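You operate a simulated robot arm through the tools that you are given. There is no shell and no other tool. Be economical: measure what you need, move in short steps, check, and stop when the job is done.

Carry out the task below with a simulated robot arm. There is one attempt and no reset: what you move stays moved.

JOB
Roll the bubbles out of the green book's label on the corner frame.
Fine: clamp it first and leave it clamped square; use the hand roller and put it back on the rest. Set down upright: hand roller. What is to be rubbed or washed off counts as gone when no trace of it is left.

Only the result counts: the job must be done as asked and must still hold three seconds after the hand-in. Knocking over, shifting, dropping, spilling or breaking anything else fails it.

ROBOT AND FRAMES
A 6-joint arm with a two-finger parallel gripper, fixed in place. Base frame: the origin is at the foot of the arm, x ahead of it, y to its left, z up; the work surface is at about z = 948. Readings come in mm, rad, newtons and seconds.
With the tool pointing down near the work surface it reaches from about 220 to 620 mm from the base axis. Its first joint turns from -1.152 to 1.152 rad. Payload 2.7 kg.
The tool frame sits at the grasp point between the pads (the TCP): z along the fingers, y along the line on which they close. The tips reach 23 mm beyond it. Largest opening 94 mm; finger width 38, thickness 10; the body of the gripper, 54 by 96 mm, starts 39 mm behind the TCP.
Orientation is that of the tool frame in the base frame, as [roll, pitch, yaw] about the fixed x, y, z axes, in that order (R = Rz(yaw) Ry(pitch) Rx(roll)). With the fingers straight down and closing along the base's y, the tool's x points along the base's -x, its y along +y and its z along -z.

CONTROLS
- The arm moves only by the tool arm_command. Its arguments are lists of equal length, an entry for each row: "travel": the shift along the tool's x, y, z in m, a list of three; "rotation": the turn, a rotation vector about the tool's x, y, z in rad, a list of three. In form: {"travel": [[tx, ty, tz], ...], "rotation": [[wx, wy, wz], ...]}. A call has 1 to 20 rows; each row shifts and turns the commanded pose from where the row before left it, along the tool's axes as they then stand. "grip" is the finger opening in m, from 0 to 0.094, set as the call begins (left out, the last holds). Each row takes 0.2 s and may step no farther than 50 mm and 0.15 rad from the row before; otherwise, or with a gripper value out of range, the whole call is refused. Where a pose cannot be reached the arm comes as near as it can. A force on the tool above 40 N (or 10 N above the force at the start of the call, whichever is more), or a blocked arm, ends the call early, and 0.2 s more pass. Each finger travels about 45 mm/s and halts on what it meets, pressing with about 31 N; the grip force reading is that of the motor and also rises with nothing between the fingers. The clock runs only during rows and for 0.2 s after the last one: add rows that do not move to give the fingers time. It gives the time, the measured TCP pose, the force on the tool (base axes), the opening and the grip force at its end, in the units of the frame above (readings bear some noise), with the torque about the TCP (base axes, N m) and any sound that the robot's microphone picked up.
- Cameras (640 x 400 px; columns grow to the right, rows downward): "scene" is fixed at [68.5, -424.3, 1410.6]; the picture's right is [0.84, -0.54, 0.00], its down [-0.28, -0.44, -0.86] and it looks along [0.46, 0.72, -0.52] (base axes); focal length 315 px, centre (320, 200). "wrist" rides on the gripper at [86, 16, -74] in the tool frame; the picture's right is [-0.18, 0.98, 0.00], its down [-0.58, -0.11, -0.81] and it looks along [-0.79, -0.15, 0.59] (tool axes); focal length 243 px, centre (320, 200).
- grab_frame(camera): a new picture of that camera. The clock stands still meanwhile.
- point_at(camera, pixels): for up to 12 pixels [column, row] of the newest picture of that camera ("zoom" is the newest enlarged one), the place [x, y, z] in the base frame of the surface seen there, good to about 3 mm. The clock stands still meanwhile.
- enlarge(camera, box): a new picture of the part [left, top, right, bottom] of that camera's present view, enlarged. The clock stands still meanwhile.
- sign_off(): hands the job in; it is judged then, once.

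Keep the steps short. Do not move on a guess: measure, check each grasp and each placing, and mend mistakes. In all there are 80 turns and 34 pictures (those below and enlarged ones count). Leave the gripper open and the arm clear of the work at the hand-in unless told otherwise, and finish with a single line.

The tools are called after "Call:" as a command line: name --argument value ..., lists and objects as JSON in quotes. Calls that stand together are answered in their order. arm_command: Moves the arm, as the interface text tells. Its arguments: {"type":"object","properties":{"travel":{"type":"array"},"rotation":{"type":"array"},"grip":{"type":"number"}},"required":["travel","rotation"]} The other tools are called the same way: grab_frame (camera) takes a picture; point_at (camera, pixels) gives the place of the surface under pixels of a picture; enlarge (camera, box) takes an enlarged picture of a part of a camera's view; sign_off () hands the job in.

At the start:

```text
time: 0.0
tool_pos: [408.7, 113.0, 1239.8]
tool_rot: [3.139, 0.001, -3.142]
contact_force: [-0.4, 0.0, -0.2]
torque: [-0.01, -0.01, 0.0]
gripper_width: 94.3
finger_force: 0.1
```

scene: 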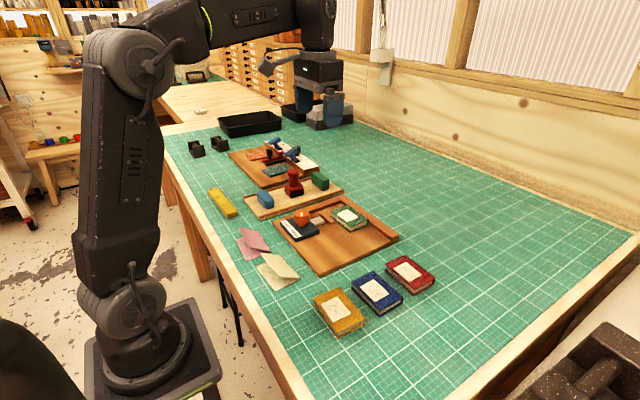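
wrist: 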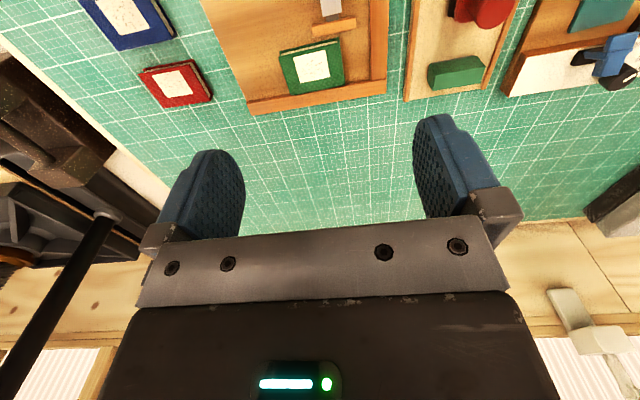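

I see a wooden board with a green book, a clamp and an orange-knobbed thing on it. I'll enlarge the boards to identify the parts.

Call:
enlarge --camera "scene" --box '[260, 180, 410, 280]'

Call:
enlarge --camera "scene" --box '[200, 120, 350, 220]'

```text
4.00 times, centred on (335, 230) of scene
```

zoom: 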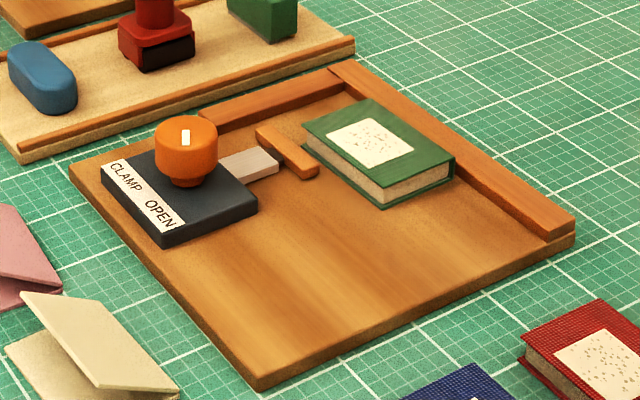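

```text
4.00 times, centred on (275, 170) of scene
```

zoom: 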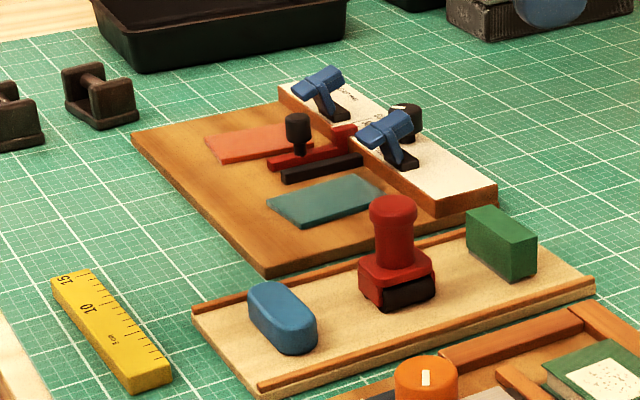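

The red item might be the roller. I'll zoom in closer on it, the lever board and the black items at left.

Call:
enlarge --camera "scene" --box '[240, 160, 345, 222]'

Call:
enlarge --camera "wrist" --box '[250, 0, 640, 120]'

Call:
enlarge --camera "scene" --box '[180, 125, 340, 195]'

```text
6.10 times, centred on (292, 191) of scene
```

zoom: 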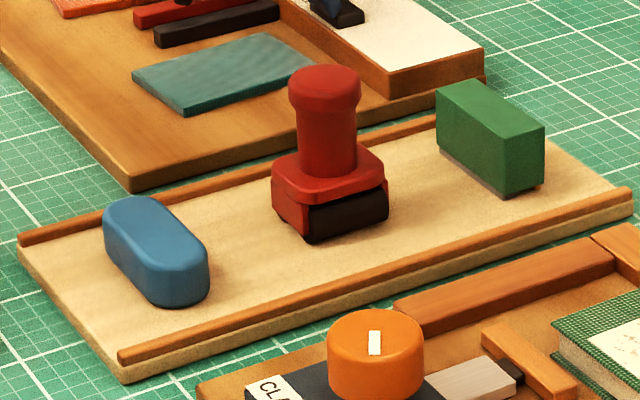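

```text
1.64 times, centred on (445, 60) of wrist
```

zoom: 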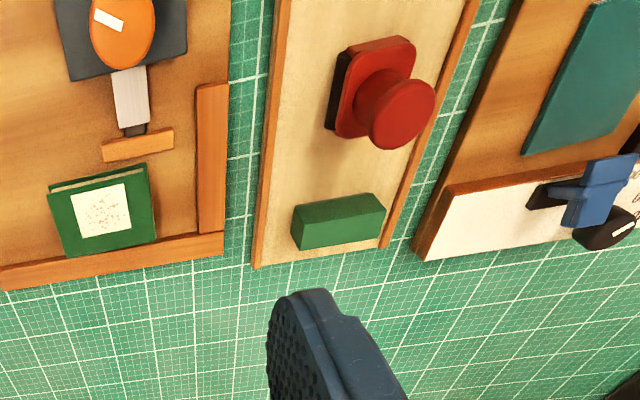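

```text
4.00 times, centred on (260, 160) of scene
```

zoom: 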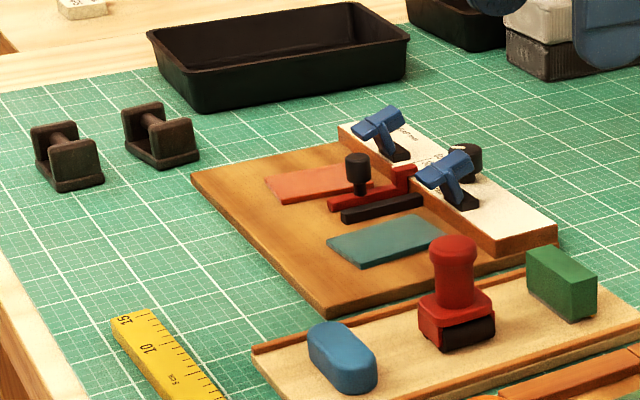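

The red upright-handled tool with a black drum on the cream tray looks like the hand roller. The slate block with the orange knob is the clamp. Now I'll measure the book, fences, knob, shoe and roller in the scene picture.

Call:
point_at --camera "scene" --pixels '[[332, 211.5], [347.5, 206], [367.5, 220], [351, 226.5], [301.5, 212], [301.7, 215.5], [319, 216.5], [334, 224.5], [287, 222], [296, 238], [326, 206], [390, 236]]'

Call:
point_at --camera "scene" --pixels '[[293, 173], [293, 180], [286, 189], [302, 187], [299, 195], [291, 198], [275, 179], [266, 200], [320, 182], [262, 217], [345, 190], [315, 175]]'

```text
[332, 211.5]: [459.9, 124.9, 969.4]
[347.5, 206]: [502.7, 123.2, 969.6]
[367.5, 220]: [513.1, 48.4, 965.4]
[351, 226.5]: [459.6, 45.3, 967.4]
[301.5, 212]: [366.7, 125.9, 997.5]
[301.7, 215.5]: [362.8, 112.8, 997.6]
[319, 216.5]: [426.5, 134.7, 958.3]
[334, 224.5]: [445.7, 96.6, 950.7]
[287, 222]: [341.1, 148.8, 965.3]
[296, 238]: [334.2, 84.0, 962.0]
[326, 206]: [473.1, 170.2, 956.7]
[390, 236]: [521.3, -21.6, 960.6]
```

```text
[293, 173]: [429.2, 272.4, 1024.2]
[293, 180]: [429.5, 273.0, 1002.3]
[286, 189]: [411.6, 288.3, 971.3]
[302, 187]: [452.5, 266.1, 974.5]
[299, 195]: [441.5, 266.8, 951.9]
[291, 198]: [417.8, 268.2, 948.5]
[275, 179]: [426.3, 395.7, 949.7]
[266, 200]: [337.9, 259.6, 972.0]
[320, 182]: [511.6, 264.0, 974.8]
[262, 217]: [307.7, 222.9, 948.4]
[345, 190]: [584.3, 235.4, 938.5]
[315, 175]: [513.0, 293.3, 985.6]
```

I'll take a close zoom on the clamp knob and block to read the mark and label, and another on the book to see the gaps to the fences.

Call:
enlarge --camera "scene" --box '[278, 200, 342, 240]'

Call:
enlarge --camera "scene" --box '[318, 190, 382, 230]'

```text
10.00 times, centred on (310, 220) of scene
```

zoom: 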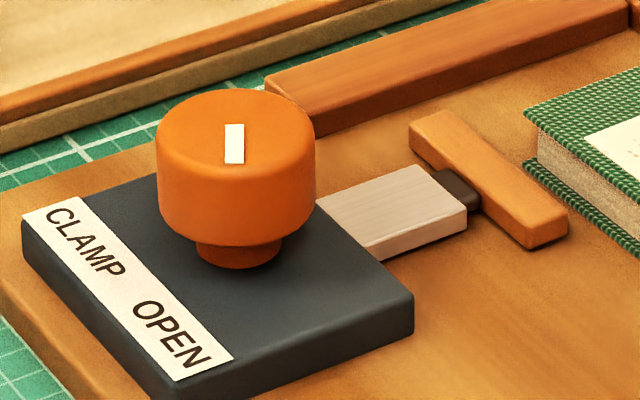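

```text
10.00 times, centred on (350, 210) of scene
```

zoom: 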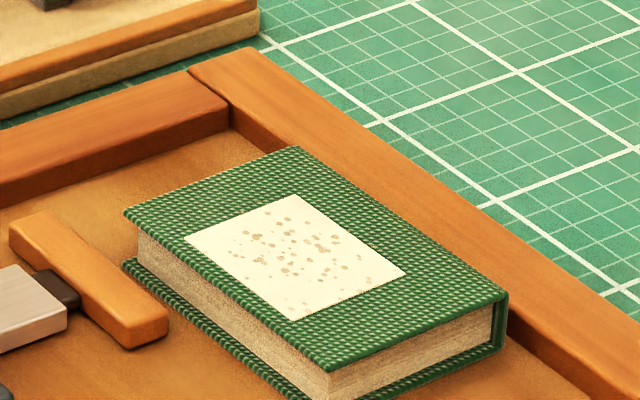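

I'll measure the exact edges of the book and the fence faces in this zoom.

Call:
point_at --camera "zoom" --pixels '[[130, 212], [296, 151], [498, 294], [330, 366], [225, 95], [40, 160], [240, 105], [500, 285], [225, 150], [60, 205], [190, 240], [400, 275]]'

Call:
point_at --camera "zoom" --pixels '[[296, 198], [295, 316], [12, 225], [50, 215], [164, 328], [130, 345], [560, 330], [620, 370], [560, 390], [220, 115], [290, 260], [255, 60]]'

```text
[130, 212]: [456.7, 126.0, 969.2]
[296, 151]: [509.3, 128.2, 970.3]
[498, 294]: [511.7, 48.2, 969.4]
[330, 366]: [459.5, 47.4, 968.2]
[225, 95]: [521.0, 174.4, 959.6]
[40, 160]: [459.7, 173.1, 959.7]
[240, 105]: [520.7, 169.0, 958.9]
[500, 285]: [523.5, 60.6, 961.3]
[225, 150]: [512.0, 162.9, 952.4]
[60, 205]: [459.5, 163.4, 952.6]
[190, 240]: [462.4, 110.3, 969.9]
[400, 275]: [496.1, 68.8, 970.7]
```

```text
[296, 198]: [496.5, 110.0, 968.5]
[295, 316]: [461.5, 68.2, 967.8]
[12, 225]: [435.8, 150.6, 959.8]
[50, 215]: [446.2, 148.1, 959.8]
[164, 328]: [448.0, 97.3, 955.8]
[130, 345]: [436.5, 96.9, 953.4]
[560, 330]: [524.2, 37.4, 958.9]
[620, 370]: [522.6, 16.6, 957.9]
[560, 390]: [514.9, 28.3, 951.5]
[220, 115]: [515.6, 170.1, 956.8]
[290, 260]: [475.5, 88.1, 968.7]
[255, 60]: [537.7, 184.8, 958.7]
```

Book: about x 457–512, y 47–128, top z 969.5, turned roughly 2° and off both fences (far face x≈519, left face y≈172). So I'll first push it into the corner. Next I'll measure the knob, its mark, the label and the board.

Call:
point_at --camera "scene" --pixels '[[301.6, 209.6], [294.6, 213.5], [308.6, 213.5], [301.6, 217.2], [301.7, 212.7], [301.4, 216.1], [286.5, 224.2], [295, 233.7], [302, 225], [318.5, 229.5], [325, 240], [350, 235]]'

Call:
point_at --camera "scene" --pixels '[[301.6, 222], [295, 220], [308.5, 219.5], [301.6, 219.5], [281, 221.5], [296.5, 239], [316, 218.5], [322, 221.5], [314, 222], [273, 222], [320, 276], [400, 240]]'

```text
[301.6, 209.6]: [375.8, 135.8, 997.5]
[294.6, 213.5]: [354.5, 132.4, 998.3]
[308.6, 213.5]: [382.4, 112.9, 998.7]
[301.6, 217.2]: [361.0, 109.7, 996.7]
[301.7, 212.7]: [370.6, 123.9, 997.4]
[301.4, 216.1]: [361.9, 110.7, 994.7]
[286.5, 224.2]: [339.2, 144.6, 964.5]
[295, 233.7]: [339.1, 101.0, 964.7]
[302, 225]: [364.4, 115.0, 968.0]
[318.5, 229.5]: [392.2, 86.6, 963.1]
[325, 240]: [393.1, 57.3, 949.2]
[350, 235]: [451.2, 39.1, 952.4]
```

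```text
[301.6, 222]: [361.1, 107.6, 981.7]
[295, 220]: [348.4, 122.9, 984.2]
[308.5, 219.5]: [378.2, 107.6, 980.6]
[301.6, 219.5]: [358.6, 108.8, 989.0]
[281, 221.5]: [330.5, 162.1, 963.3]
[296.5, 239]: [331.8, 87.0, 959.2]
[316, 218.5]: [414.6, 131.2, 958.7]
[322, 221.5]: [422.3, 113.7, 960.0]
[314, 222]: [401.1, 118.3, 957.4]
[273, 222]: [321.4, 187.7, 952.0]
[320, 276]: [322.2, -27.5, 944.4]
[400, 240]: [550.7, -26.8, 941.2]
```

Board top is about z 950 and the knob sits at about (367,123), radius 17, top z 998. I'll close the fingers and go beside the book on its -y side, at (485, 22), staying high for now.

Call:
arm_command --travel '[[-0.019, -0.023, 0.045], [-0.019, -0.023, 0.045], [-0.019, -0.023, 0.045], [-0.019, -0.022, 0.045], [0, 0, 0], [0, 0, 0], [0, 0, 0]]' --rotation '[[0, 0, 0], [0, 0, 0], [0, 0, 0], [0, 0, 0], [0, 0, 0], [0, 0, 0], [0, 0, 0]]' --grip 0

```text
refused: row 1 steps farther than a row can; nothing moved
```

The combined step was too long, so I'll use smaller rows.

Call:
arm_command --travel '[[-0.0127, -0.0152, 0.03], [-0.0127, -0.0152, 0.03], [-0.0127, -0.0152, 0.03], [-0.0127, -0.0152, 0.03], [-0.0127, -0.0152, 0.03], [-0.0127, -0.0152, 0.03], [0, 0, 0], [0, 0, 0]]' --rotation '[[0, 0, 0], [0, 0, 0], [0, 0, 0], [0, 0, 0], [0, 0, 0], [0, 0, 0], [0, 0, 0], [0, 0, 0]]' --grip 0

```text
time: 1.8
tool_pos: [485.3, 20.0, 1057.8]
tool_rot: [3.14, 0.002, 3.141]
contact_force: [-0.7, 0.3, -0.9]
torque: [0.0, 0.01, 0.01]
gripper_width: 0.0
finger_force: 30.9
```

I'm at (485, 20, 1058). Next I'll lower to tips z≈957, which is 7 mm above the board, and approach the book.

Call:
arm_command --travel '[[0, 0, 0.03], [0, 0, 0.03], [0, 0, 0.018], [0, 0.008, 0], [0, 0.004, 0], [0, 0.004, 0]]' --rotation '[[0, 0, 0], [0, 0, 0], [0, 0, 0], [0, 0, 0], [0, 0, 0], [0, 0, 0]]'

```text
time: 3.2
tool_pos: [486.4, 38.2, 980.7]
tool_rot: [3.14, 0.0, 3.141]
contact_force: [0.0, 0.9, 0.3]
torque: [-0.01, -0.02, -0.01]
gripper_width: 0.0
finger_force: 30.8
```

Height is right, with little force so far. I'll push +y slowly in 4 mm rows to bring the book near the left fence.

Call:
arm_command --travel '[[0, 0.004, 0], [0, 0.004, 0], [0, 0.004, 0], [0, 0.004, 0], [0, 0.004, 0], [0, 0.004, 0], [0, 0.004, 0], [0, 0.004, 0]]' --rotation '[[0, 0, 0], [0, 0, 0], [0, 0, 0], [0, 0, 0], [0, 0, 0], [0, 0, 0], [0, 0, 0], [0, 0, 0]]'

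Call:
enlarge --camera "scene" --box '[310, 180, 390, 230]'

```text
time: 5.0
tool_pos: [486.0, 70.6, 982.3]
tool_rot: [3.141, 0.002, -3.141]
contact_force: [-0.3, -0.4, 0.0]
torque: [-0.04, 0.0, -0.01]
gripper_width: 0.1
finger_force: 30.8
```

```text
8.00 times, centred on (350, 205) of scene
```

zoom: 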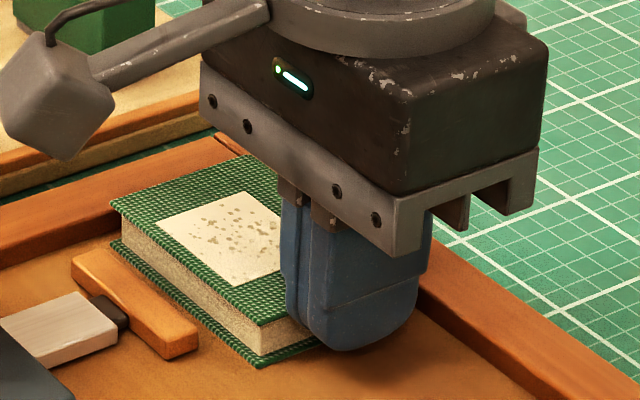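

The book is sliding straight. I'll go on in 2 mm rows until it meets the left fence.

Call:
arm_command --travel '[[0, 0.002, 0], [0, 0.002, 0], [0, 0.002, 0], [0, 0.002, 0], [0, 0.001, 0]]' --rotation '[[0, 0, 0], [0, 0, 0], [0, 0, 0], [0, 0, 0], [0, 0, 0]]'

Call:
arm_command --travel '[[0, 0.001, 0], [0, 0.001, 0], [0, 0, 0]]' --rotation '[[0, 0, 0], [0, 0, 0], [0, 0, 0]]'

```text
time: 6.2
tool_pos: [484.8, 79.5, 982.4]
tool_rot: [-3.141, 0.0, 3.142]
contact_force: [-0.8, -14.5, 1.1]
torque: [-0.27, 0.0, 0.0]
gripper_width: 0.0
finger_force: 31.1
```

```text
time: 7.0
tool_pos: [484.7, 77.5, 981.3]
tool_rot: [-3.138, -0.001, 3.141]
contact_force: [-2.0, -29.6, 2.7]
torque: [-0.54, 0.05, 0.06]
gripper_width: 0.0
finger_force: 31.2
```

The book is against the left fence (−30 N). I'll back off, rise, open and look.

Call:
arm_command --travel '[[0, -0.006, 0], [0, -0.014, 0], [0, 0, -0.03], [0.02, 0, -0.04], [0.03, 0.01, -0.03], [0.03, 0.02, 0], [0.03, 0.02, 0], [0, 0, 0]]' --rotation '[[0, 0, 0], [0, 0, 0], [0, 0, 0], [0, 0, 0], [0, 0, 0], [0, 0, 0], [0, 0, 0], [0, 0, 0]]' --grip 0

Call:
enlarge --camera "scene" --box '[310, 180, 390, 230]'

```text
time: 8.8
tool_pos: [372.9, 112.6, 1081.6]
tool_rot: [3.139, 0.002, 3.141]
contact_force: [-0.7, -0.1, -0.2]
torque: [0.0, 0.03, -0.01]
gripper_width: 0.1
finger_force: 31.1
```

```text
8.00 times, centred on (350, 205) of scene
```

zoom: 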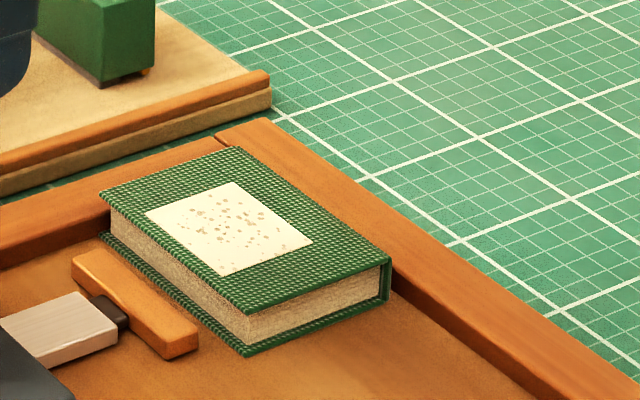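

The book is seated at the left fence. I'm now above the knob, so I'll look at its mark with the wrist camera.

Call:
grab_frame --camera "wrist"

```text
22 pictures are left
```

wrist: 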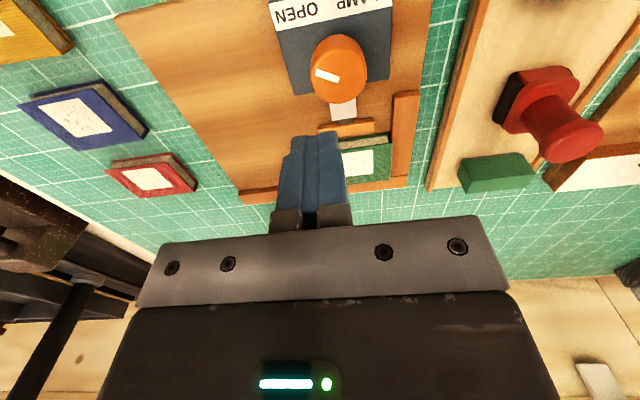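

The mark points to −y (the OPEN side) and slightly −x. I'll measure the knob's rim in this view to get its centre.

Call:
point_at --camera "wrist" --pixels '[[318, 70], [363, 68], [338, 42], [338, 86], [340, 65], [320, 74], [338, 79], [328, 76]]'

```text
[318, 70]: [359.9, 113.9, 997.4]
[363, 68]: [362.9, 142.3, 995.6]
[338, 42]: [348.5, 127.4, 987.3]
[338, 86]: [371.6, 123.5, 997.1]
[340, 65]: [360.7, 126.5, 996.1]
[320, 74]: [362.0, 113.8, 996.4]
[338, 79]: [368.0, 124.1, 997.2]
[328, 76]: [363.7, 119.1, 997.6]
```

The knob's centre is (368,123). I'll open to 60 mm, centre over it and pre-turn the tool −0.9 rad about its z, to leave room for the clockwise turn.

Call:
arm_command --travel '[[0.005, 0.0104, 0], [0, 0, 0], [0, 0, 0], [0, 0, 0], [0, 0, 0], [0, 0, 0], [0, 0, 0], [0, 0, 0]]' --rotation '[[0, 0, 0], [0, 0, -0.15], [0, 0, -0.15], [0, 0, -0.15], [0, 0, -0.15], [0, 0, -0.15], [0, 0, -0.15], [0, 0, 0]]' --grip 0.06

```text
time: 10.6
tool_pos: [368.9, 121.5, 1082.2]
tool_rot: [3.141, 0.001, -2.24]
contact_force: [-0.3, -0.5, 0.0]
torque: [-0.02, 0.01, -0.03]
gripper_width: 59.9
finger_force: 0.1
```

I'm centred within about 1 mm. I'll lower to z 992 (tips 969, block top 964) and close on the knob.

Call:
arm_command --travel '[[0, 0, 0.03], [0, 0, 0.03], [0, 0, 0.02], [0, 0, 0.01], [0, 0, 0]]' --rotation '[[0, 0, 0], [0, 0, 0], [0, 0, 0], [0, 0, 0], [0, 0, 0]]'

Call:
arm_command --travel '[[0, 0, 0], [0, 0, 0], [0, 0, 0], [0, 0, 0]]' --rotation '[[0, 0, 0], [0, 0, 0], [0, 0, 0], [0, 0, 0]]' --grip 0.02

```text
time: 11.8
tool_pos: [368.6, 119.2, 992.4]
tool_rot: [3.142, 0.002, -2.241]
contact_force: [0.1, 0.6, 0.6]
torque: [0.01, -0.05, -0.02]
gripper_width: 60.0
finger_force: 0.1
```

```text
time: 12.8
tool_pos: [366.5, 123.0, 990.4]
tool_rot: [3.131, 0.001, -2.243]
contact_force: [-5.6, 4.2, 3.7]
torque: [0.21, 0.33, 0.02]
gripper_width: 37.4
finger_force: 44.7
stopped in row 4: the force on the tool passed its limit at 41 N (the readings are from after the stop); the commanded pose is now the measured one
```

The knob is gripped (37 mm). The lateral bump has settled to about 7 N. I'll turn clockwise a little and read the torque.

Call:
arm_command --travel '[[0, 0, 0], [0, 0, 0], [0, 0, 0], [0, 0, 0]]' --rotation '[[0, 0, 0.1], [0, 0, 0.1], [0, 0, 0.1], [0, 0, 0]]'

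Call:
enlarge --camera "scene" --box '[270, 180, 390, 255]'

```text
time: 13.7
tool_pos: [366.1, 122.7, 990.9]
tool_rot: [3.131, -0.003, -2.542]
contact_force: [-7.5, 1.8, 5.6]
torque: [0.41, 0.07, 0.01]
gripper_width: 37.4
finger_force: 45.6
stopped in row 4: the force on the tool passed its limit at 41 N (the readings are from after the stop); the commanded pose is now the measured one
```

```text
5.33 times, centred on (330, 218) of scene
```

zoom: 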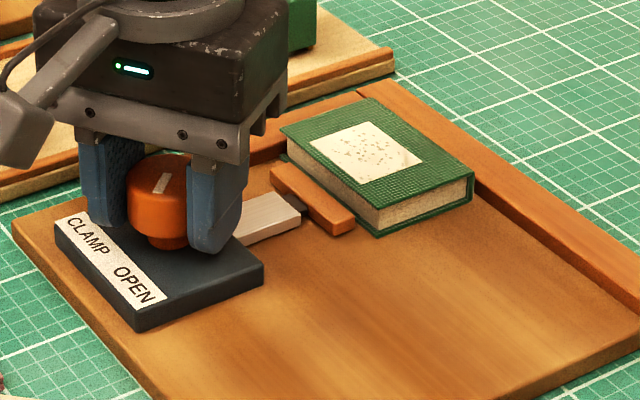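

The knob follows: its mark has swung clockwise and the torque is small. I'll continue.

Call:
arm_command --travel '[[0, 0, 0], [0, 0, 0], [0, 0, 0], [0, 0, 0], [0, 0, 0]]' --rotation '[[0, 0, 0.1], [0, 0, 0.1], [0, 0, 0.1], [0, 0, 0.1], [0, 0, 0.1]]'

```text
time: 14.9
tool_pos: [365.2, 123.6, 991.5]
tool_rot: [3.132, -0.009, -3.042]
contact_force: [-12.4, 29.6, -5.9]
torque: [0.02, -0.84, 0.13]
gripper_width: 37.3
finger_force: 45.4
```

A side force of 30 N in +y is building up, so I'll yield about 1 mm with it and go on turning.

Call:
arm_command --travel '[[0.0005, 0.001, 0], [0, 0, 0], [0, 0, 0]]' --rotation '[[0, 0, 0], [0, 0, 0.1], [0, 0, 0.1]]'

Call:
enlarge --camera "scene" --box '[270, 180, 390, 255]'

```text
time: 15.7
tool_pos: [366.0, 126.2, 990.8]
tool_rot: [3.133, -0.011, 3.04]
contact_force: [-8.6, 27.2, -1.0]
torque: [0.43, 0.87, 0.06]
gripper_width: 37.2
finger_force: 44.8
```

```text
5.33 times, centred on (330, 218) of scene
```

zoom: 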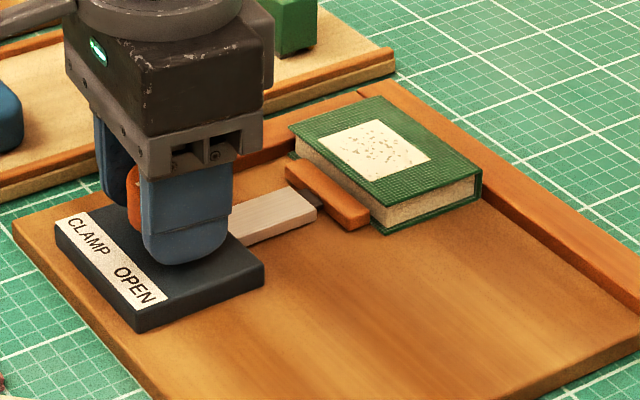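

The shoe is advancing and pushing the book to the far fence, so clockwise is right. I'll yield another 1 mm in +y and keep turning, watching the torque.

Call:
arm_command --travel '[[0.0003, 0.0012, 0], [0, 0, 0], [0, 0, 0], [0, 0, 0]]' --rotation '[[0, 0, 0], [0, 0, 0.1], [0, 0, 0.1], [0, 0, 0.1]]'

```text
time: 16.7
tool_pos: [365.9, 126.4, 991.8]
tool_rot: [3.137, -0.011, 2.739]
contact_force: [-7.5, 23.6, 1.8]
torque: [0.64, -0.02, 0.08]
gripper_width: 37.2
finger_force: 44.5
```

Call:
arm_command --travel '[[0.0003, 0.001, 0], [0, 0, 0], [0, 0, 0], [0, 0, 0]]' --rotation '[[0, 0, 0], [0, 0, 0.1], [0, 0, 0.1], [0, 0, 0.1]]'

Call:
enlarge --camera "scene" --box '[270, 180, 390, 255]'

```text
time: 17.7
tool_pos: [366.7, 127.1, 991.5]
tool_rot: [3.139, -0.01, 2.439]
contact_force: [-1.5, 28.4, 2.1]
torque: [0.61, -0.5, 0.13]
gripper_width: 37.3
finger_force: 45.2
```

```text
5.33 times, centred on (330, 218) of scene
```

zoom: 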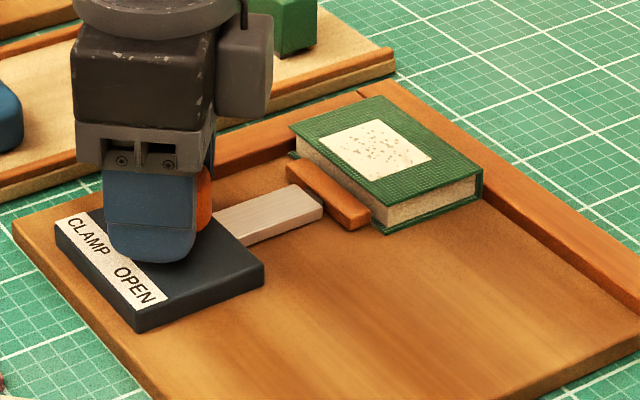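

The book is against the far fence and the plunger's spring is compressing. I've turned 1.6 rad. I'll turn a bit further and look for a stop.

Call:
arm_command --travel '[[0.0005, 0.001, 0], [0, 0, 0], [0, 0, 0], [0, 0, 0]]' --rotation '[[0, 0, 0], [0, 0, 0.1], [0, 0, 0.1], [0, 0, 0]]'

```text
time: 18.7
tool_pos: [366.5, 127.6, 990.6]
tool_rot: [-3.141, -0.008, 2.24]
contact_force: [6.9, 19.2, 6.5]
torque: [1.17, 0.31, 0.05]
gripper_width: 37.2
finger_force: 45.3
```

No torque limit is felt yet. I'll continue by 0.2 more and then check whether the knob really turns.

Call:
arm_command --travel '[[0, 0, 0], [0, 0, 0], [0, 0, 0]]' --rotation '[[0, 0, 0.1], [0, 0, 0.1], [0, 0, 0]]'

Call:
arm_command --travel '[[0, 0, 0], [0, 0, 0], [0, 0, 0], [0, 0, -0.03], [0, 0, -0.04], [0, 0, 0]]' --rotation '[[0, 0, 0], [0, 0, 0], [0, 0, 0], [0, 0, 0], [0, 0, 0], [0, 0, 0]]' --grip 0.06

Call:
enlarge --camera "scene" --box '[270, 190, 366, 250]'

```text
time: 19.5
tool_pos: [367.8, 127.7, 992.4]
tool_rot: [3.142, -0.01, 2.041]
contact_force: [14.1, 26.7, -2.1]
torque: [0.14, 0.2, 0.1]
gripper_width: 37.2
finger_force: 44.8
```

```text
time: 20.9
tool_pos: [366.8, 126.3, 1065.6]
tool_rot: [-3.137, -0.009, 2.042]
contact_force: [0.1, 0.9, -0.3]
torque: [-0.01, -0.02, 0.0]
gripper_width: 60.3
finger_force: 0.1
```

```text
6.67 times, centred on (318, 220) of scene
```

zoom: 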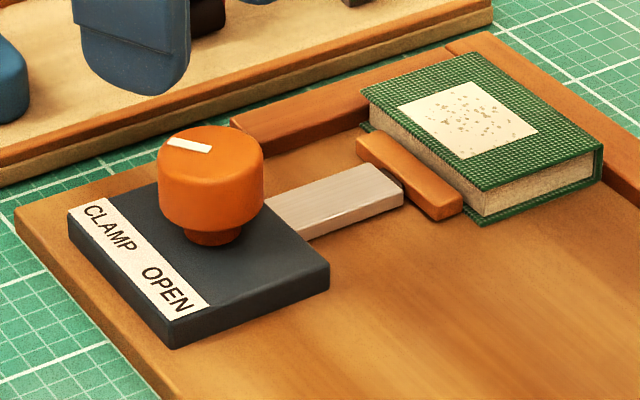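

The mark now points toward CLAMP, and the shoe holds the book at the far fence. I'll measure the mark, shoe and book edges for squareness.

Call:
point_at --camera "zoom" --pixels '[[170, 141], [208, 150], [208, 130], [370, 92], [470, 57], [597, 148], [484, 186], [440, 205], [366, 145], [403, 92], [458, 155], [535, 128]]'

```text
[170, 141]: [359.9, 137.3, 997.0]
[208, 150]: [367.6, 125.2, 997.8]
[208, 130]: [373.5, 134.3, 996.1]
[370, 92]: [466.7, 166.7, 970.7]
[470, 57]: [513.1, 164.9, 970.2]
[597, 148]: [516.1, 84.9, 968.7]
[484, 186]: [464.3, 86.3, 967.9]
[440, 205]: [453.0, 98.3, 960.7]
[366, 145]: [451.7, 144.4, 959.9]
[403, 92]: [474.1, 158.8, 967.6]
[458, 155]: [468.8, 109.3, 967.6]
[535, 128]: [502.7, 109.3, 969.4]
```

The mark has moved symmetrically from −120° to +120°, which matches the label, and the book lies square in the corner. I'll regrip and nudge a little further to check for the end stop.

Call:
arm_command --travel '[[0, 0, 0.03], [0, 0, 0.03], [0, 0, 0.014], [0, 0, 0]]' --rotation '[[0, 0, 0], [0, 0, 0], [0, 0, 0], [0, 0, 0]]'

Call:
arm_command --travel '[[0, 0, 0], [0, 0, 0], [0, 0, 0], [0, 0, 0], [0, 0, 0]]' --rotation '[[0, 0, 0], [0, 0, 0], [0, 0, 0], [0, 0, 0], [0, 0, 0]]' --grip 0.03

Call:
arm_command --travel '[[0, 0, 0], [0, 0, 0], [0, 0, 0]]' --rotation '[[0, 0, 0.08], [0, 0, 0.08], [0, 0, 0]]'

```text
time: 21.9
tool_pos: [366.6, 126.9, 986.9]
tool_rot: [-3.137, -0.009, 2.043]
contact_force: [0.2, 0.1, -0.5]
torque: [0.0, 0.0, 0.01]
gripper_width: 59.6
finger_force: 0.1
```

```text
time: 23.1
tool_pos: [367.9, 127.2, 988.5]
tool_rot: [-3.141, -0.009, 2.041]
contact_force: [13.4, 5.7, -6.7]
torque: [0.26, -0.29, 0.04]
gripper_width: 37.2
finger_force: 44.9
```

```text
time: 23.9
tool_pos: [368.3, 129.4, 988.2]
tool_rot: [3.141, -0.009, 1.884]
contact_force: [19.5, 19.7, -9.9]
torque: [-0.16, -0.18, 1.04]
gripper_width: 37.0
finger_force: 44.9
```

Torque has jumped to 1.0 N m, so the end stop is reached and the clamp is fully tight. I'll open, rise, and turn the tool back to yaw π.

Call:
arm_command --travel '[[0, 0, 0], [0, 0, 0], [0, 0, 0], [0, 0, -0.04], [0, 0, -0.04], [0, 0, -0.04], [0, 0, 0], [0, 0, 0], [0, 0, 0], [0, 0, 0], [0, 0, 0], [0, 0, 0], [0, 0, 0], [0, 0, 0], [0, 0, 0], [0, 0, 0]]' --rotation '[[0, 0, 0], [0, 0, 0], [0, 0, 0], [0, 0, 0], [0, 0, 0], [0, 0, 0], [0, 0, -0.15], [0, 0, -0.15], [0, 0, -0.15], [0, 0, -0.15], [0, 0, -0.15], [0, 0, -0.15], [0, 0, -0.15], [0, 0, -0.15], [0, 0, -0.057], [0, 0, 0]]' --grip 0.07

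Call:
enlarge --camera "scene" --box '[265, 160, 329, 200]'

Call:
grab_frame --camera "wrist"

```text
time: 27.3
tool_pos: [367.4, 125.3, 1107.7]
tool_rot: [3.136, -0.009, 3.141]
contact_force: [0.1, 0.2, -0.9]
torque: [0.01, 0.04, 0.0]
gripper_width: 70.1
finger_force: 0.0
```

```text
10.00 times, centred on (297, 180) of scene
```

zoom: 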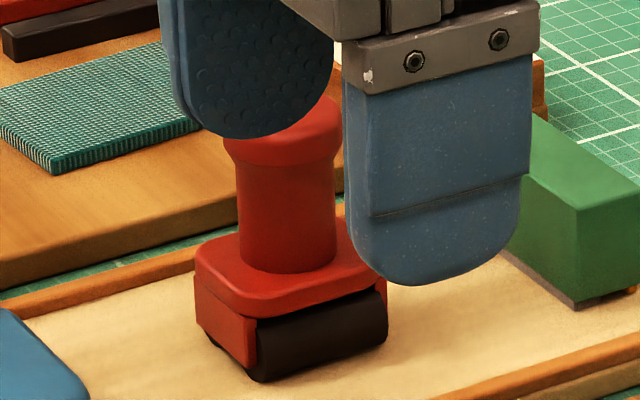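

```text
16 pictures are left
```

wrist: 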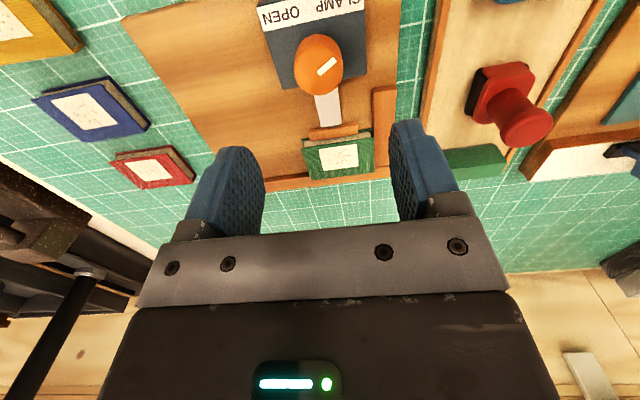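

This confirms the hand roller: red handle, and a black drum lying roughly along x on its −y side. I'll measure its handle and orientation.

Call:
point_at --camera "zoom" --pixels '[[262, 300], [368, 270], [275, 345], [375, 312], [206, 275], [240, 300], [285, 220], [245, 220], [328, 220], [285, 255], [230, 345], [295, 130]]'

Call:
point_at --camera "wrist" --pixels '[[502, 124], [550, 124], [527, 105], [527, 142], [527, 124], [490, 70], [525, 68], [478, 112], [478, 85], [512, 92], [480, 100], [455, 60]]'

```text
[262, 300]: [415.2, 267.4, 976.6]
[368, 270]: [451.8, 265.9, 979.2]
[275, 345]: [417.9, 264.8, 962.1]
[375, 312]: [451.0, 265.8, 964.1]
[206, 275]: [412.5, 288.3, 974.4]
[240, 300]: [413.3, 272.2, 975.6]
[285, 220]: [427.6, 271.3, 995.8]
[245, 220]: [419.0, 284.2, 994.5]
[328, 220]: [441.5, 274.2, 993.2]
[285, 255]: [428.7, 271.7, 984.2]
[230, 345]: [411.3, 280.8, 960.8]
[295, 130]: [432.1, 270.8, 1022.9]
```

```text
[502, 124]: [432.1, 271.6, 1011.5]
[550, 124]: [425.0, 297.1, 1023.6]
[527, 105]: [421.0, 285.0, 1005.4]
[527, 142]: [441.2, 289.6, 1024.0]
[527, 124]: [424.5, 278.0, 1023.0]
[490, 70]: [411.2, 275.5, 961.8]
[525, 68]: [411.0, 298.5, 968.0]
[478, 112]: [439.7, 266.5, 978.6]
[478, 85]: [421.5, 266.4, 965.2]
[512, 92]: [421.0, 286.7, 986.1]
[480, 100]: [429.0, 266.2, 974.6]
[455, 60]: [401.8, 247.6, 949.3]
```

Handle centre is about (431,284), flared top z 1010–1025, drum along x. I'll move above it with a 50 mm opening and level out the small tilt.

Call:
arm_command --travel '[[-0.0127, 0.0317, 0], [-0.0127, 0.0317, 0], [-0.0127, 0.0317, 0], [-0.0127, 0.0317, 0], [-0.0127, 0.0317, 0], [0, 0, 0], [0, 0, 0]]' --rotation '[[-0.005, 0.009, 0], [0, 0, 0], [0, 0, 0], [0, 0, 0], [0, 0, 0], [0, 0, 0], [0, 0, 0]]' --grip 0.05

Call:
enlarge --camera "scene" --box '[253, 140, 333, 190]'

```text
time: 28.9
tool_pos: [426.7, 285.9, 1106.0]
tool_rot: [3.131, -0.018, 3.138]
contact_force: [-0.2, 0.4, 1.0]
torque: [0.01, -0.02, -0.03]
gripper_width: 50.1
finger_force: 0.2
```

```text
8.00 times, centred on (293, 165) of scene
```

zoom: 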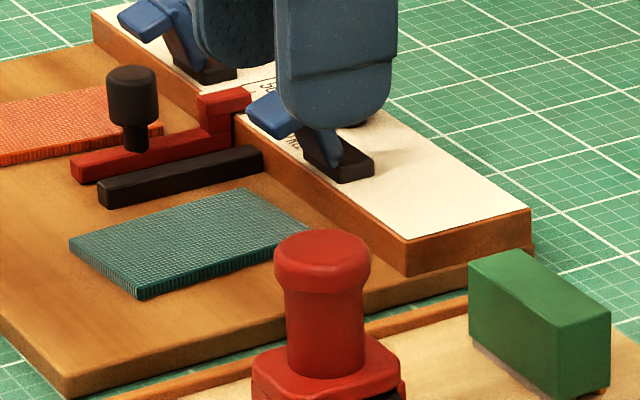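

My level correction had the wrong sign, so I'll reverse it. First I'll measure the handle top in this clear view.

Call:
point_at --camera "zoom" --pixels '[[280, 254], [366, 254], [323, 234], [323, 266], [323, 250], [292, 340], [360, 340], [323, 340]]'

Call:
arm_command --travel '[[-0.004, -0.002, 0], [0, 0, 0], [0, 0, 0]]' --rotation '[[0.01, -0.018, 0], [0, 0, 0], [0, 0, 0]]'

```text
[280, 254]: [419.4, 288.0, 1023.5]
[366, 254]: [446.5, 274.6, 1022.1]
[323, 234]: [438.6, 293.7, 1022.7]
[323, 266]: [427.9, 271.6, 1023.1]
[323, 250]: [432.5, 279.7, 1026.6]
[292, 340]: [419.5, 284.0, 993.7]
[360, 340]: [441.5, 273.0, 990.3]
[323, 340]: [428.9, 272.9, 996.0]
```

```text
time: 29.7
tool_pos: [431.8, 282.4, 1105.3]
tool_rot: [3.14, -0.001, 3.137]
contact_force: [-0.1, 0.2, -0.1]
torque: [0.0, 0.04, -0.01]
gripper_width: 50.1
finger_force: 0.0
```

The handle centre is (433,282), and the TCP is within about 1 mm of it. I'll lower to z≈1009 and close gently.

Call:
arm_command --travel '[[-0.001, 0, 0.03], [0, 0, 0.03], [0, 0, 0.025], [0, 0, 0.011], [0, 0, 0]]' --rotation '[[0, 0, 0], [0, 0, 0], [0, 0, 0], [0, 0, 0], [0, 0, 0]]'

Call:
arm_command --travel '[[0, 0, 0], [0, 0, 0], [0, 0, 0], [0, 0, 0]]' --rotation '[[0, 0, 0], [0, 0, 0], [0, 0, 0], [0, 0, 0]]' --grip 0.015

```text
time: 30.9
tool_pos: [435.1, 282.6, 1010.5]
tool_rot: [3.141, 0.001, 3.139]
contact_force: [-0.5, 0.1, 1.0]
torque: [0.01, -0.02, 0.02]
gripper_width: 50.0
finger_force: 0.0
```

```text
time: 31.9
tool_pos: [433.6, 282.9, 1012.5]
tool_rot: [3.14, 0.001, 3.137]
contact_force: [-0.5, 0.4, 0.0]
torque: [0.03, -0.04, -0.02]
gripper_width: 32.8
finger_force: 31.3
```

Gripped at 33 mm with no side force. I'll lift 60 mm and check the hold.

Call:
arm_command --travel '[[0, 0, -0.01], [0, 0, -0.02], [0, 0, -0.03], [0, 0, 0]]' --rotation '[[0, 0, 0], [0, 0, 0], [0, 0, 0], [0, 0, 0]]'

Call:
enlarge --camera "scene" --box '[253, 140, 333, 190]'

```text
time: 32.9
tool_pos: [436.5, 282.6, 1072.1]
tool_rot: [3.139, 0.0, 3.138]
contact_force: [0.6, 0.3, -1.6]
torque: [0.03, -0.01, -0.03]
gripper_width: 32.8
finger_force: 31.3
```

```text
8.00 times, centred on (293, 165) of scene
```

zoom: 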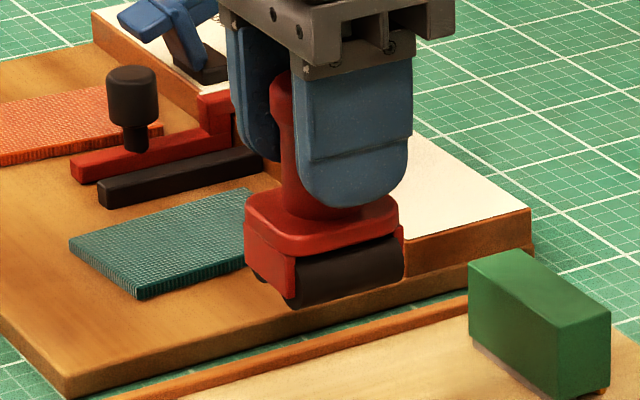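

The roller is held upright, its base at about z 1010, above everything nearby. I'll carry it over near the book, stopping at y≈190 so the label stays visible for measuring.

Call:
arm_command --travel '[[-0.012, -0.023, 0], [-0.012, -0.023, 0], [-0.012, -0.023, 0], [-0.012, -0.023, 0], [0, 0, 0], [0, 0, 0]]' --rotation '[[0, 0, 0], [0, 0, 0], [0, 0, 0], [0, 0, 0], [0, 0, 0], [0, 0, 0]]'

Call:
enlarge --camera "scene" --box '[310, 180, 390, 230]'

```text
time: 34.3
tool_pos: [483.9, 192.4, 1068.7]
tool_rot: [3.139, 0.0, 3.137]
contact_force: [0.1, -0.8, -1.6]
torque: [-0.01, 0.01, 0.03]
gripper_width: 32.5
finger_force: 30.9
```

```text
8.00 times, centred on (350, 205) of scene
```

zoom: 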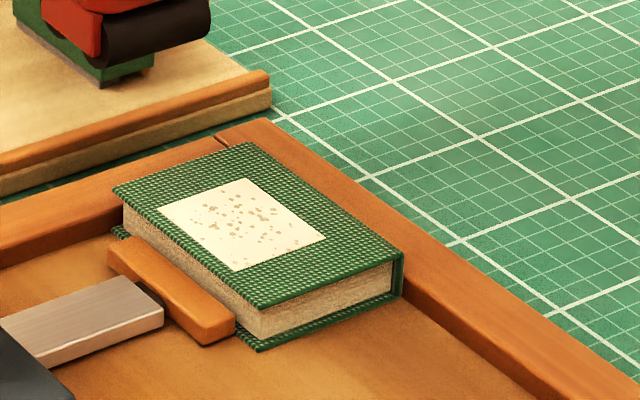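

Call:
point_at --camera "zoom" --pixels '[[160, 208], [245, 181], [324, 238], [235, 268], [116, 190], [248, 145], [398, 256], [258, 306], [165, 22], [150, 45], [205, 25], [165, 60]]'

```text
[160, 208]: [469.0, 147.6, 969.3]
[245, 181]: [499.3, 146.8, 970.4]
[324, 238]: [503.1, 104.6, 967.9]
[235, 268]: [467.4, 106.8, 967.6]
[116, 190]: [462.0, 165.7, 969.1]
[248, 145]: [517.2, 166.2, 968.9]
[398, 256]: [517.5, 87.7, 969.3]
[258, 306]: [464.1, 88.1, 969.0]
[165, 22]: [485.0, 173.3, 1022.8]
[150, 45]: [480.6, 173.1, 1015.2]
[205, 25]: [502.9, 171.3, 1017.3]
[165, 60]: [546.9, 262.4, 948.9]
```

The label spans x 467–502, y 105–148, with its centre at (485,126). I'll move over the centre and come down to just above contact (TCP z ≈1037).

Call:
arm_command --travel '[[-0.001, -0.033, 0], [0, -0.033, 0], [0, 0, 0.02], [0, 0, 0.012], [0, 0, 0]]' --rotation '[[0, 0, 0], [0, 0, 0], [0, 0, 0], [0, 0, 0], [0, 0, 0]]'

Call:
arm_command --travel '[[0, 0, 0.002], [0, 0, 0.002], [0, 0, 0.001], [0, 0, 0]]' --rotation '[[0, 0, 0], [0, 0, 0], [0, 0, 0], [0, 0, 0]]'

```text
time: 35.5
tool_pos: [486.4, 126.2, 1041.9]
tool_rot: [3.14, 0.001, 3.138]
contact_force: [-0.1, -1.1, -1.0]
torque: [0.01, 0.01, 0.0]
gripper_width: 32.3
finger_force: 30.8
```

```text
time: 36.5
tool_pos: [486.8, 124.4, 1035.4]
tool_rot: [3.14, 0.001, 3.138]
contact_force: [0.2, -0.1, -0.6]
torque: [0.0, 0.0, 0.02]
gripper_width: 32.7
finger_force: 31.1
```

No contact yet at z 1035. I'll go down in 1 mm rows.

Call:
arm_command --travel '[[0, 0, 0.001], [0, 0, 0.001], [0, 0, 0.001], [0, 0, 0]]' --rotation '[[0, 0, 0], [0, 0, 0], [0, 0, 0], [0, 0, 0]]'

Call:
arm_command --travel '[[0, 0, 0.001], [0, 0, 0.001], [0, 0, 0]]' --rotation '[[0, 0, 0], [0, 0, 0], [0, 0, 0]]'

```text
time: 37.5
tool_pos: [485.4, 126.5, 1032.8]
tool_rot: [3.14, 0.0, 3.139]
contact_force: [0.0, 0.4, -1.0]
torque: [0.05, 0.03, -0.02]
gripper_width: 32.9
finger_force: 30.9
```

```text
time: 38.3
tool_pos: [484.8, 124.9, 1031.1]
tool_rot: [3.139, 0.003, 3.137]
contact_force: [-2.2, -0.5, 15.5]
torque: [-0.18, 0.24, -0.06]
gripper_width: 32.9
finger_force: 30.9
```

Contact at 15 N. The torque says the drum touches about 12 mm on the −y side of the TCP. So the TCP must sweep y 110–166 to cover the label. I'll roll +y first.

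Call:
arm_command --travel '[[0, 0.004, 0], [0, 0.004, 0], [0, 0.004, 0], [0, 0.004, 0], [0, 0.004, 0], [0, 0.004, 0], [0, 0.004, 0], [0, 0.004, 0], [0, 0.004, 0], [0, 0.003, 0]]' --rotation '[[0, 0, 0], [0, 0, 0], [0, 0, 0], [0, 0, 0], [0, 0, 0], [0, 0, 0], [0, 0, 0], [0, 0, 0], [0, 0, 0], [0, 0, 0]]'

Call:
enlarge --camera "scene" --box '[310, 180, 390, 230]'

```text
time: 40.5
tool_pos: [484.8, 164.1, 1029.7]
tool_rot: [3.14, -0.002, 3.138]
contact_force: [-2.7, -5.5, 9.8]
torque: [-0.29, -0.02, -0.04]
gripper_width: 32.7
finger_force: 30.8
```

```text
8.00 times, centred on (350, 205) of scene
```

zoom: 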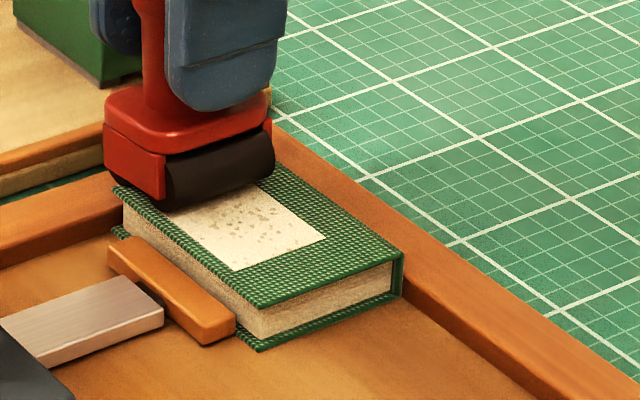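

The spots look fainter and the drum rolls fine. Now I'll roll back −y across the whole label, 0.5 mm deeper.

Call:
arm_command --travel '[[0, 0, 0.0005], [0, -0.004, 0], [0, -0.004, 0], [0, -0.004, 0], [0, -0.004, 0], [0, -0.004, 0], [0, -0.004, 0], [0, -0.004, 0], [0, -0.004, 0], [0, -0.004, 0], [0, -0.004, 0], [0, -0.004, 0], [0, -0.004, 0], [0, -0.004, 0], [0, -0.004, 0]]' --rotation '[[0, 0, 0], [0, 0, 0], [0, 0, 0], [0, 0, 0], [0, 0, 0], [0, 0, 0], [0, 0, 0], [0, 0, 0], [0, 0, 0], [0, 0, 0], [0, 0, 0], [0, 0, 0], [0, 0, 0], [0, 0, 0], [0, 0, 0]]'

Call:
arm_command --travel '[[0, 0.004, 0], [0, 0.004, 0], [0, 0.004, 0], [0, 0.004, 0], [0, 0.004, 0], [0, 0.004, 0], [0, 0.004, 0], [0, 0.004, 0], [0, 0.004, 0], [0, 0.004, 0], [0, 0.004, 0], [0, 0.004, 0], [0, 0.004, 0], [0, 0.004, 0]]' --rotation '[[0, 0, 0], [0, 0, 0], [0, 0, 0], [0, 0, 0], [0, 0, 0], [0, 0, 0], [0, 0, 0], [0, 0, 0], [0, 0, 0], [0, 0, 0], [0, 0, 0], [0, 0, 0], [0, 0, 0], [0, 0, 0]]'

Call:
enlarge --camera "scene" --box '[318, 190, 366, 220]'

```text
time: 43.7
tool_pos: [485.0, 106.9, 1028.6]
tool_rot: [3.14, 0.002, 3.138]
contact_force: [1.0, 2.3, 4.2]
torque: [0.18, 0.0, -0.03]
gripper_width: 32.8
finger_force: 31.1
```

```text
time: 46.7
tool_pos: [485.8, 163.1, 1029.1]
tool_rot: [3.139, 0.001, 3.139]
contact_force: [0.7, -5.3, 7.9]
torque: [-0.21, 0.0, 0.01]
gripper_width: 32.8
finger_force: 30.8
```

```text
13.33 times, centred on (342, 205) of scene
```

zoom: 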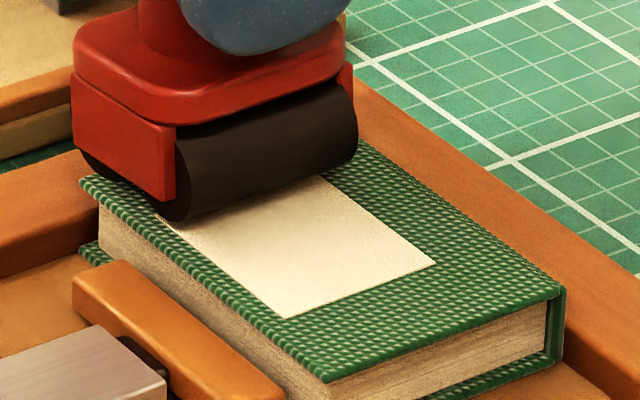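

The visible part of the label is clean now. One more full pass there and back, slightly deeper, then I'll lift and look at the whole label.

Call:
arm_command --travel '[[0, 0.002, 0.0005], [0, -0.004, 0], [0, -0.004, 0], [0, -0.004, 0], [0, -0.004, 0], [0, -0.004, 0], [0, -0.004, 0], [0, -0.004, 0], [0, -0.004, 0], [0, -0.004, 0], [0, -0.004, 0], [0, -0.004, 0], [0, -0.004, 0], [0, -0.004, 0], [0, -0.004, 0]]' --rotation '[[0, 0, 0], [0, 0, 0], [0, 0, 0], [0, 0, 0], [0, 0, 0], [0, 0, 0], [0, 0, 0], [0, 0, 0], [0, 0, 0], [0, 0, 0], [0, 0, 0], [0, 0, 0], [0, 0, 0], [0, 0, 0], [0, 0, 0]]'

Call:
arm_command --travel '[[0, 0.004, 0], [0, 0.004, 0], [0, 0.004, 0], [0, 0.004, 0], [0, 0.004, 0], [0, 0.004, 0], [0, 0.004, 0], [0, 0.004, 0], [0, 0.004, 0], [0, 0.004, 0], [0, 0.004, 0], [0, 0.004, 0], [0, 0.004, 0], [0, 0, -0.015], [0, 0, -0.026], [0, 0.03, 0], [0, 0, 0]]' --rotation '[[0, 0, 0], [0, 0, 0], [0, 0, 0], [0, 0, 0], [0, 0, 0], [0, 0, 0], [0, 0, 0], [0, 0, 0], [0, 0, 0], [0, 0, 0], [0, 0, 0], [0, 0, 0], [0, 0, 0], [0, 0, 0], [0, 0, 0], [0, 0, 0], [0, 0, 0]]'

Call:
enlarge --camera "scene" --box '[318, 195, 366, 225]'

```text
time: 49.9
tool_pos: [485.0, 108.9, 1028.0]
tool_rot: [-3.14, -0.001, 3.139]
contact_force: [0.7, 2.3, 3.1]
torque: [0.14, -0.05, 0.01]
gripper_width: 32.9
finger_force: 31.1
```

```text
time: 53.5
tool_pos: [487.2, 193.4, 1070.2]
tool_rot: [3.139, -0.001, 3.136]
contact_force: [0.4, -0.2, -1.4]
torque: [0.02, 0.01, 0.02]
gripper_width: 32.8
finger_force: 30.9
```

```text
13.33 times, centred on (342, 210) of scene
```

zoom: 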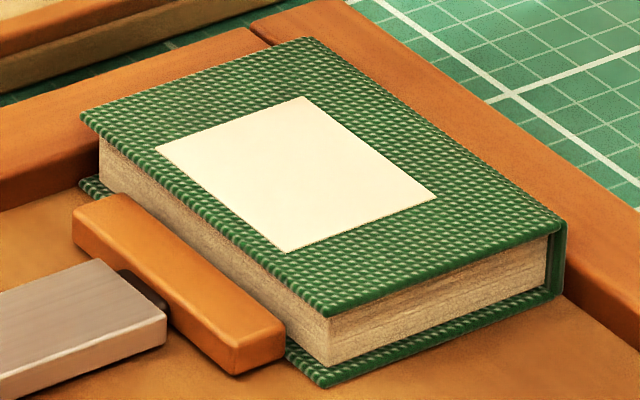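

The label is spotless, and the book is still clamped square. I'll carry the roller back over its spot on the tray at (434,283).

Call:
arm_command --travel '[[0.0125, 0.0223, 0], [0.0125, 0.0223, 0], [0.0125, 0.0223, 0], [0.0125, 0.0223, 0], [0, 0, 0], [0, 0, 0.02], [0, 0, 0.02], [0, 0, 0.01], [0, 0, 0]]' --rotation '[[0, 0, 0], [0, 0, 0], [0, 0, 0], [0, 0, 0], [0, 0, 0], [0, 0, 0], [0, 0, 0], [0, 0, 0], [0, 0, 0]]'

Call:
enlarge --camera "scene" --box '[253, 160, 333, 210]'

```text
time: 55.5
tool_pos: [437.1, 279.9, 1019.1]
tool_rot: [3.14, 0.0, 3.138]
contact_force: [0.0, 0.5, -2.5]
torque: [0.02, 0.01, 0.01]
gripper_width: 32.7
finger_force: 31.1
```

```text
8.00 times, centred on (293, 185) of scene
```

zoom: 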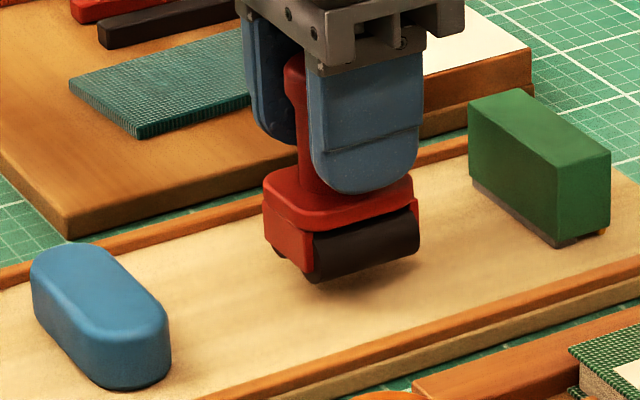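

The roller is upright and hovering about 8 mm over its place. I'll lower it in small rows until it touches.

Call:
arm_command --travel '[[0.002, 0.001, 0.002], [0, 0, 0.002], [0, 0, 0.002], [0, 0, 0.001], [0, 0, 0]]' --rotation '[[0, 0, 0], [0, 0, 0], [0, 0, 0], [0, 0, 0], [0, 0, 0]]'

Call:
arm_command --travel '[[0, 0, 0.001], [0, 0, 0.001], [0, 0, 0]]' --rotation '[[0, 0, 0], [0, 0, 0], [0, 0, 0]]'

```text
time: 56.7
tool_pos: [435.1, 281.3, 1012.5]
tool_rot: [3.141, -0.001, 3.137]
contact_force: [0.4, -0.1, -0.9]
torque: [0.02, 0.01, -0.01]
gripper_width: 32.9
finger_force: 30.9
```

```text
time: 57.5
tool_pos: [435.1, 281.2, 1011.1]
tool_rot: [3.142, -0.001, 3.138]
contact_force: [1.2, 0.5, -1.9]
torque: [-0.01, 0.02, -0.01]
gripper_width: 32.8
finger_force: 30.5
```

No contact yet at z 1011, so I'll go on in 1 mm steps.

Call:
arm_command --travel '[[0, 0, 0.001], [0, 0, 0.001], [0, 0, 0]]' --rotation '[[0, 0, 0], [0, 0, 0], [0, 0, 0]]'

```text
time: 58.3
tool_pos: [434.3, 282.4, 1010.1]
tool_rot: [3.14, -0.001, 3.137]
contact_force: [0.0, -0.6, -0.9]
torque: [-0.04, -0.04, -0.02]
gripper_width: 32.8
finger_force: 30.6
```

Call:
arm_command --travel '[[0, 0, 0.001], [0, 0, 0.0005], [0, 0, 0]]' --rotation '[[0, 0, 0], [0, 0, 0], [0, 0, 0]]'

```text
time: 59.1
tool_pos: [433.7, 283.1, 1008.0]
tool_rot: [3.142, 0.001, 3.138]
contact_force: [0.3, -0.5, 1.7]
torque: [0.04, -0.01, 0.02]
gripper_width: 32.7
finger_force: 31.1
```

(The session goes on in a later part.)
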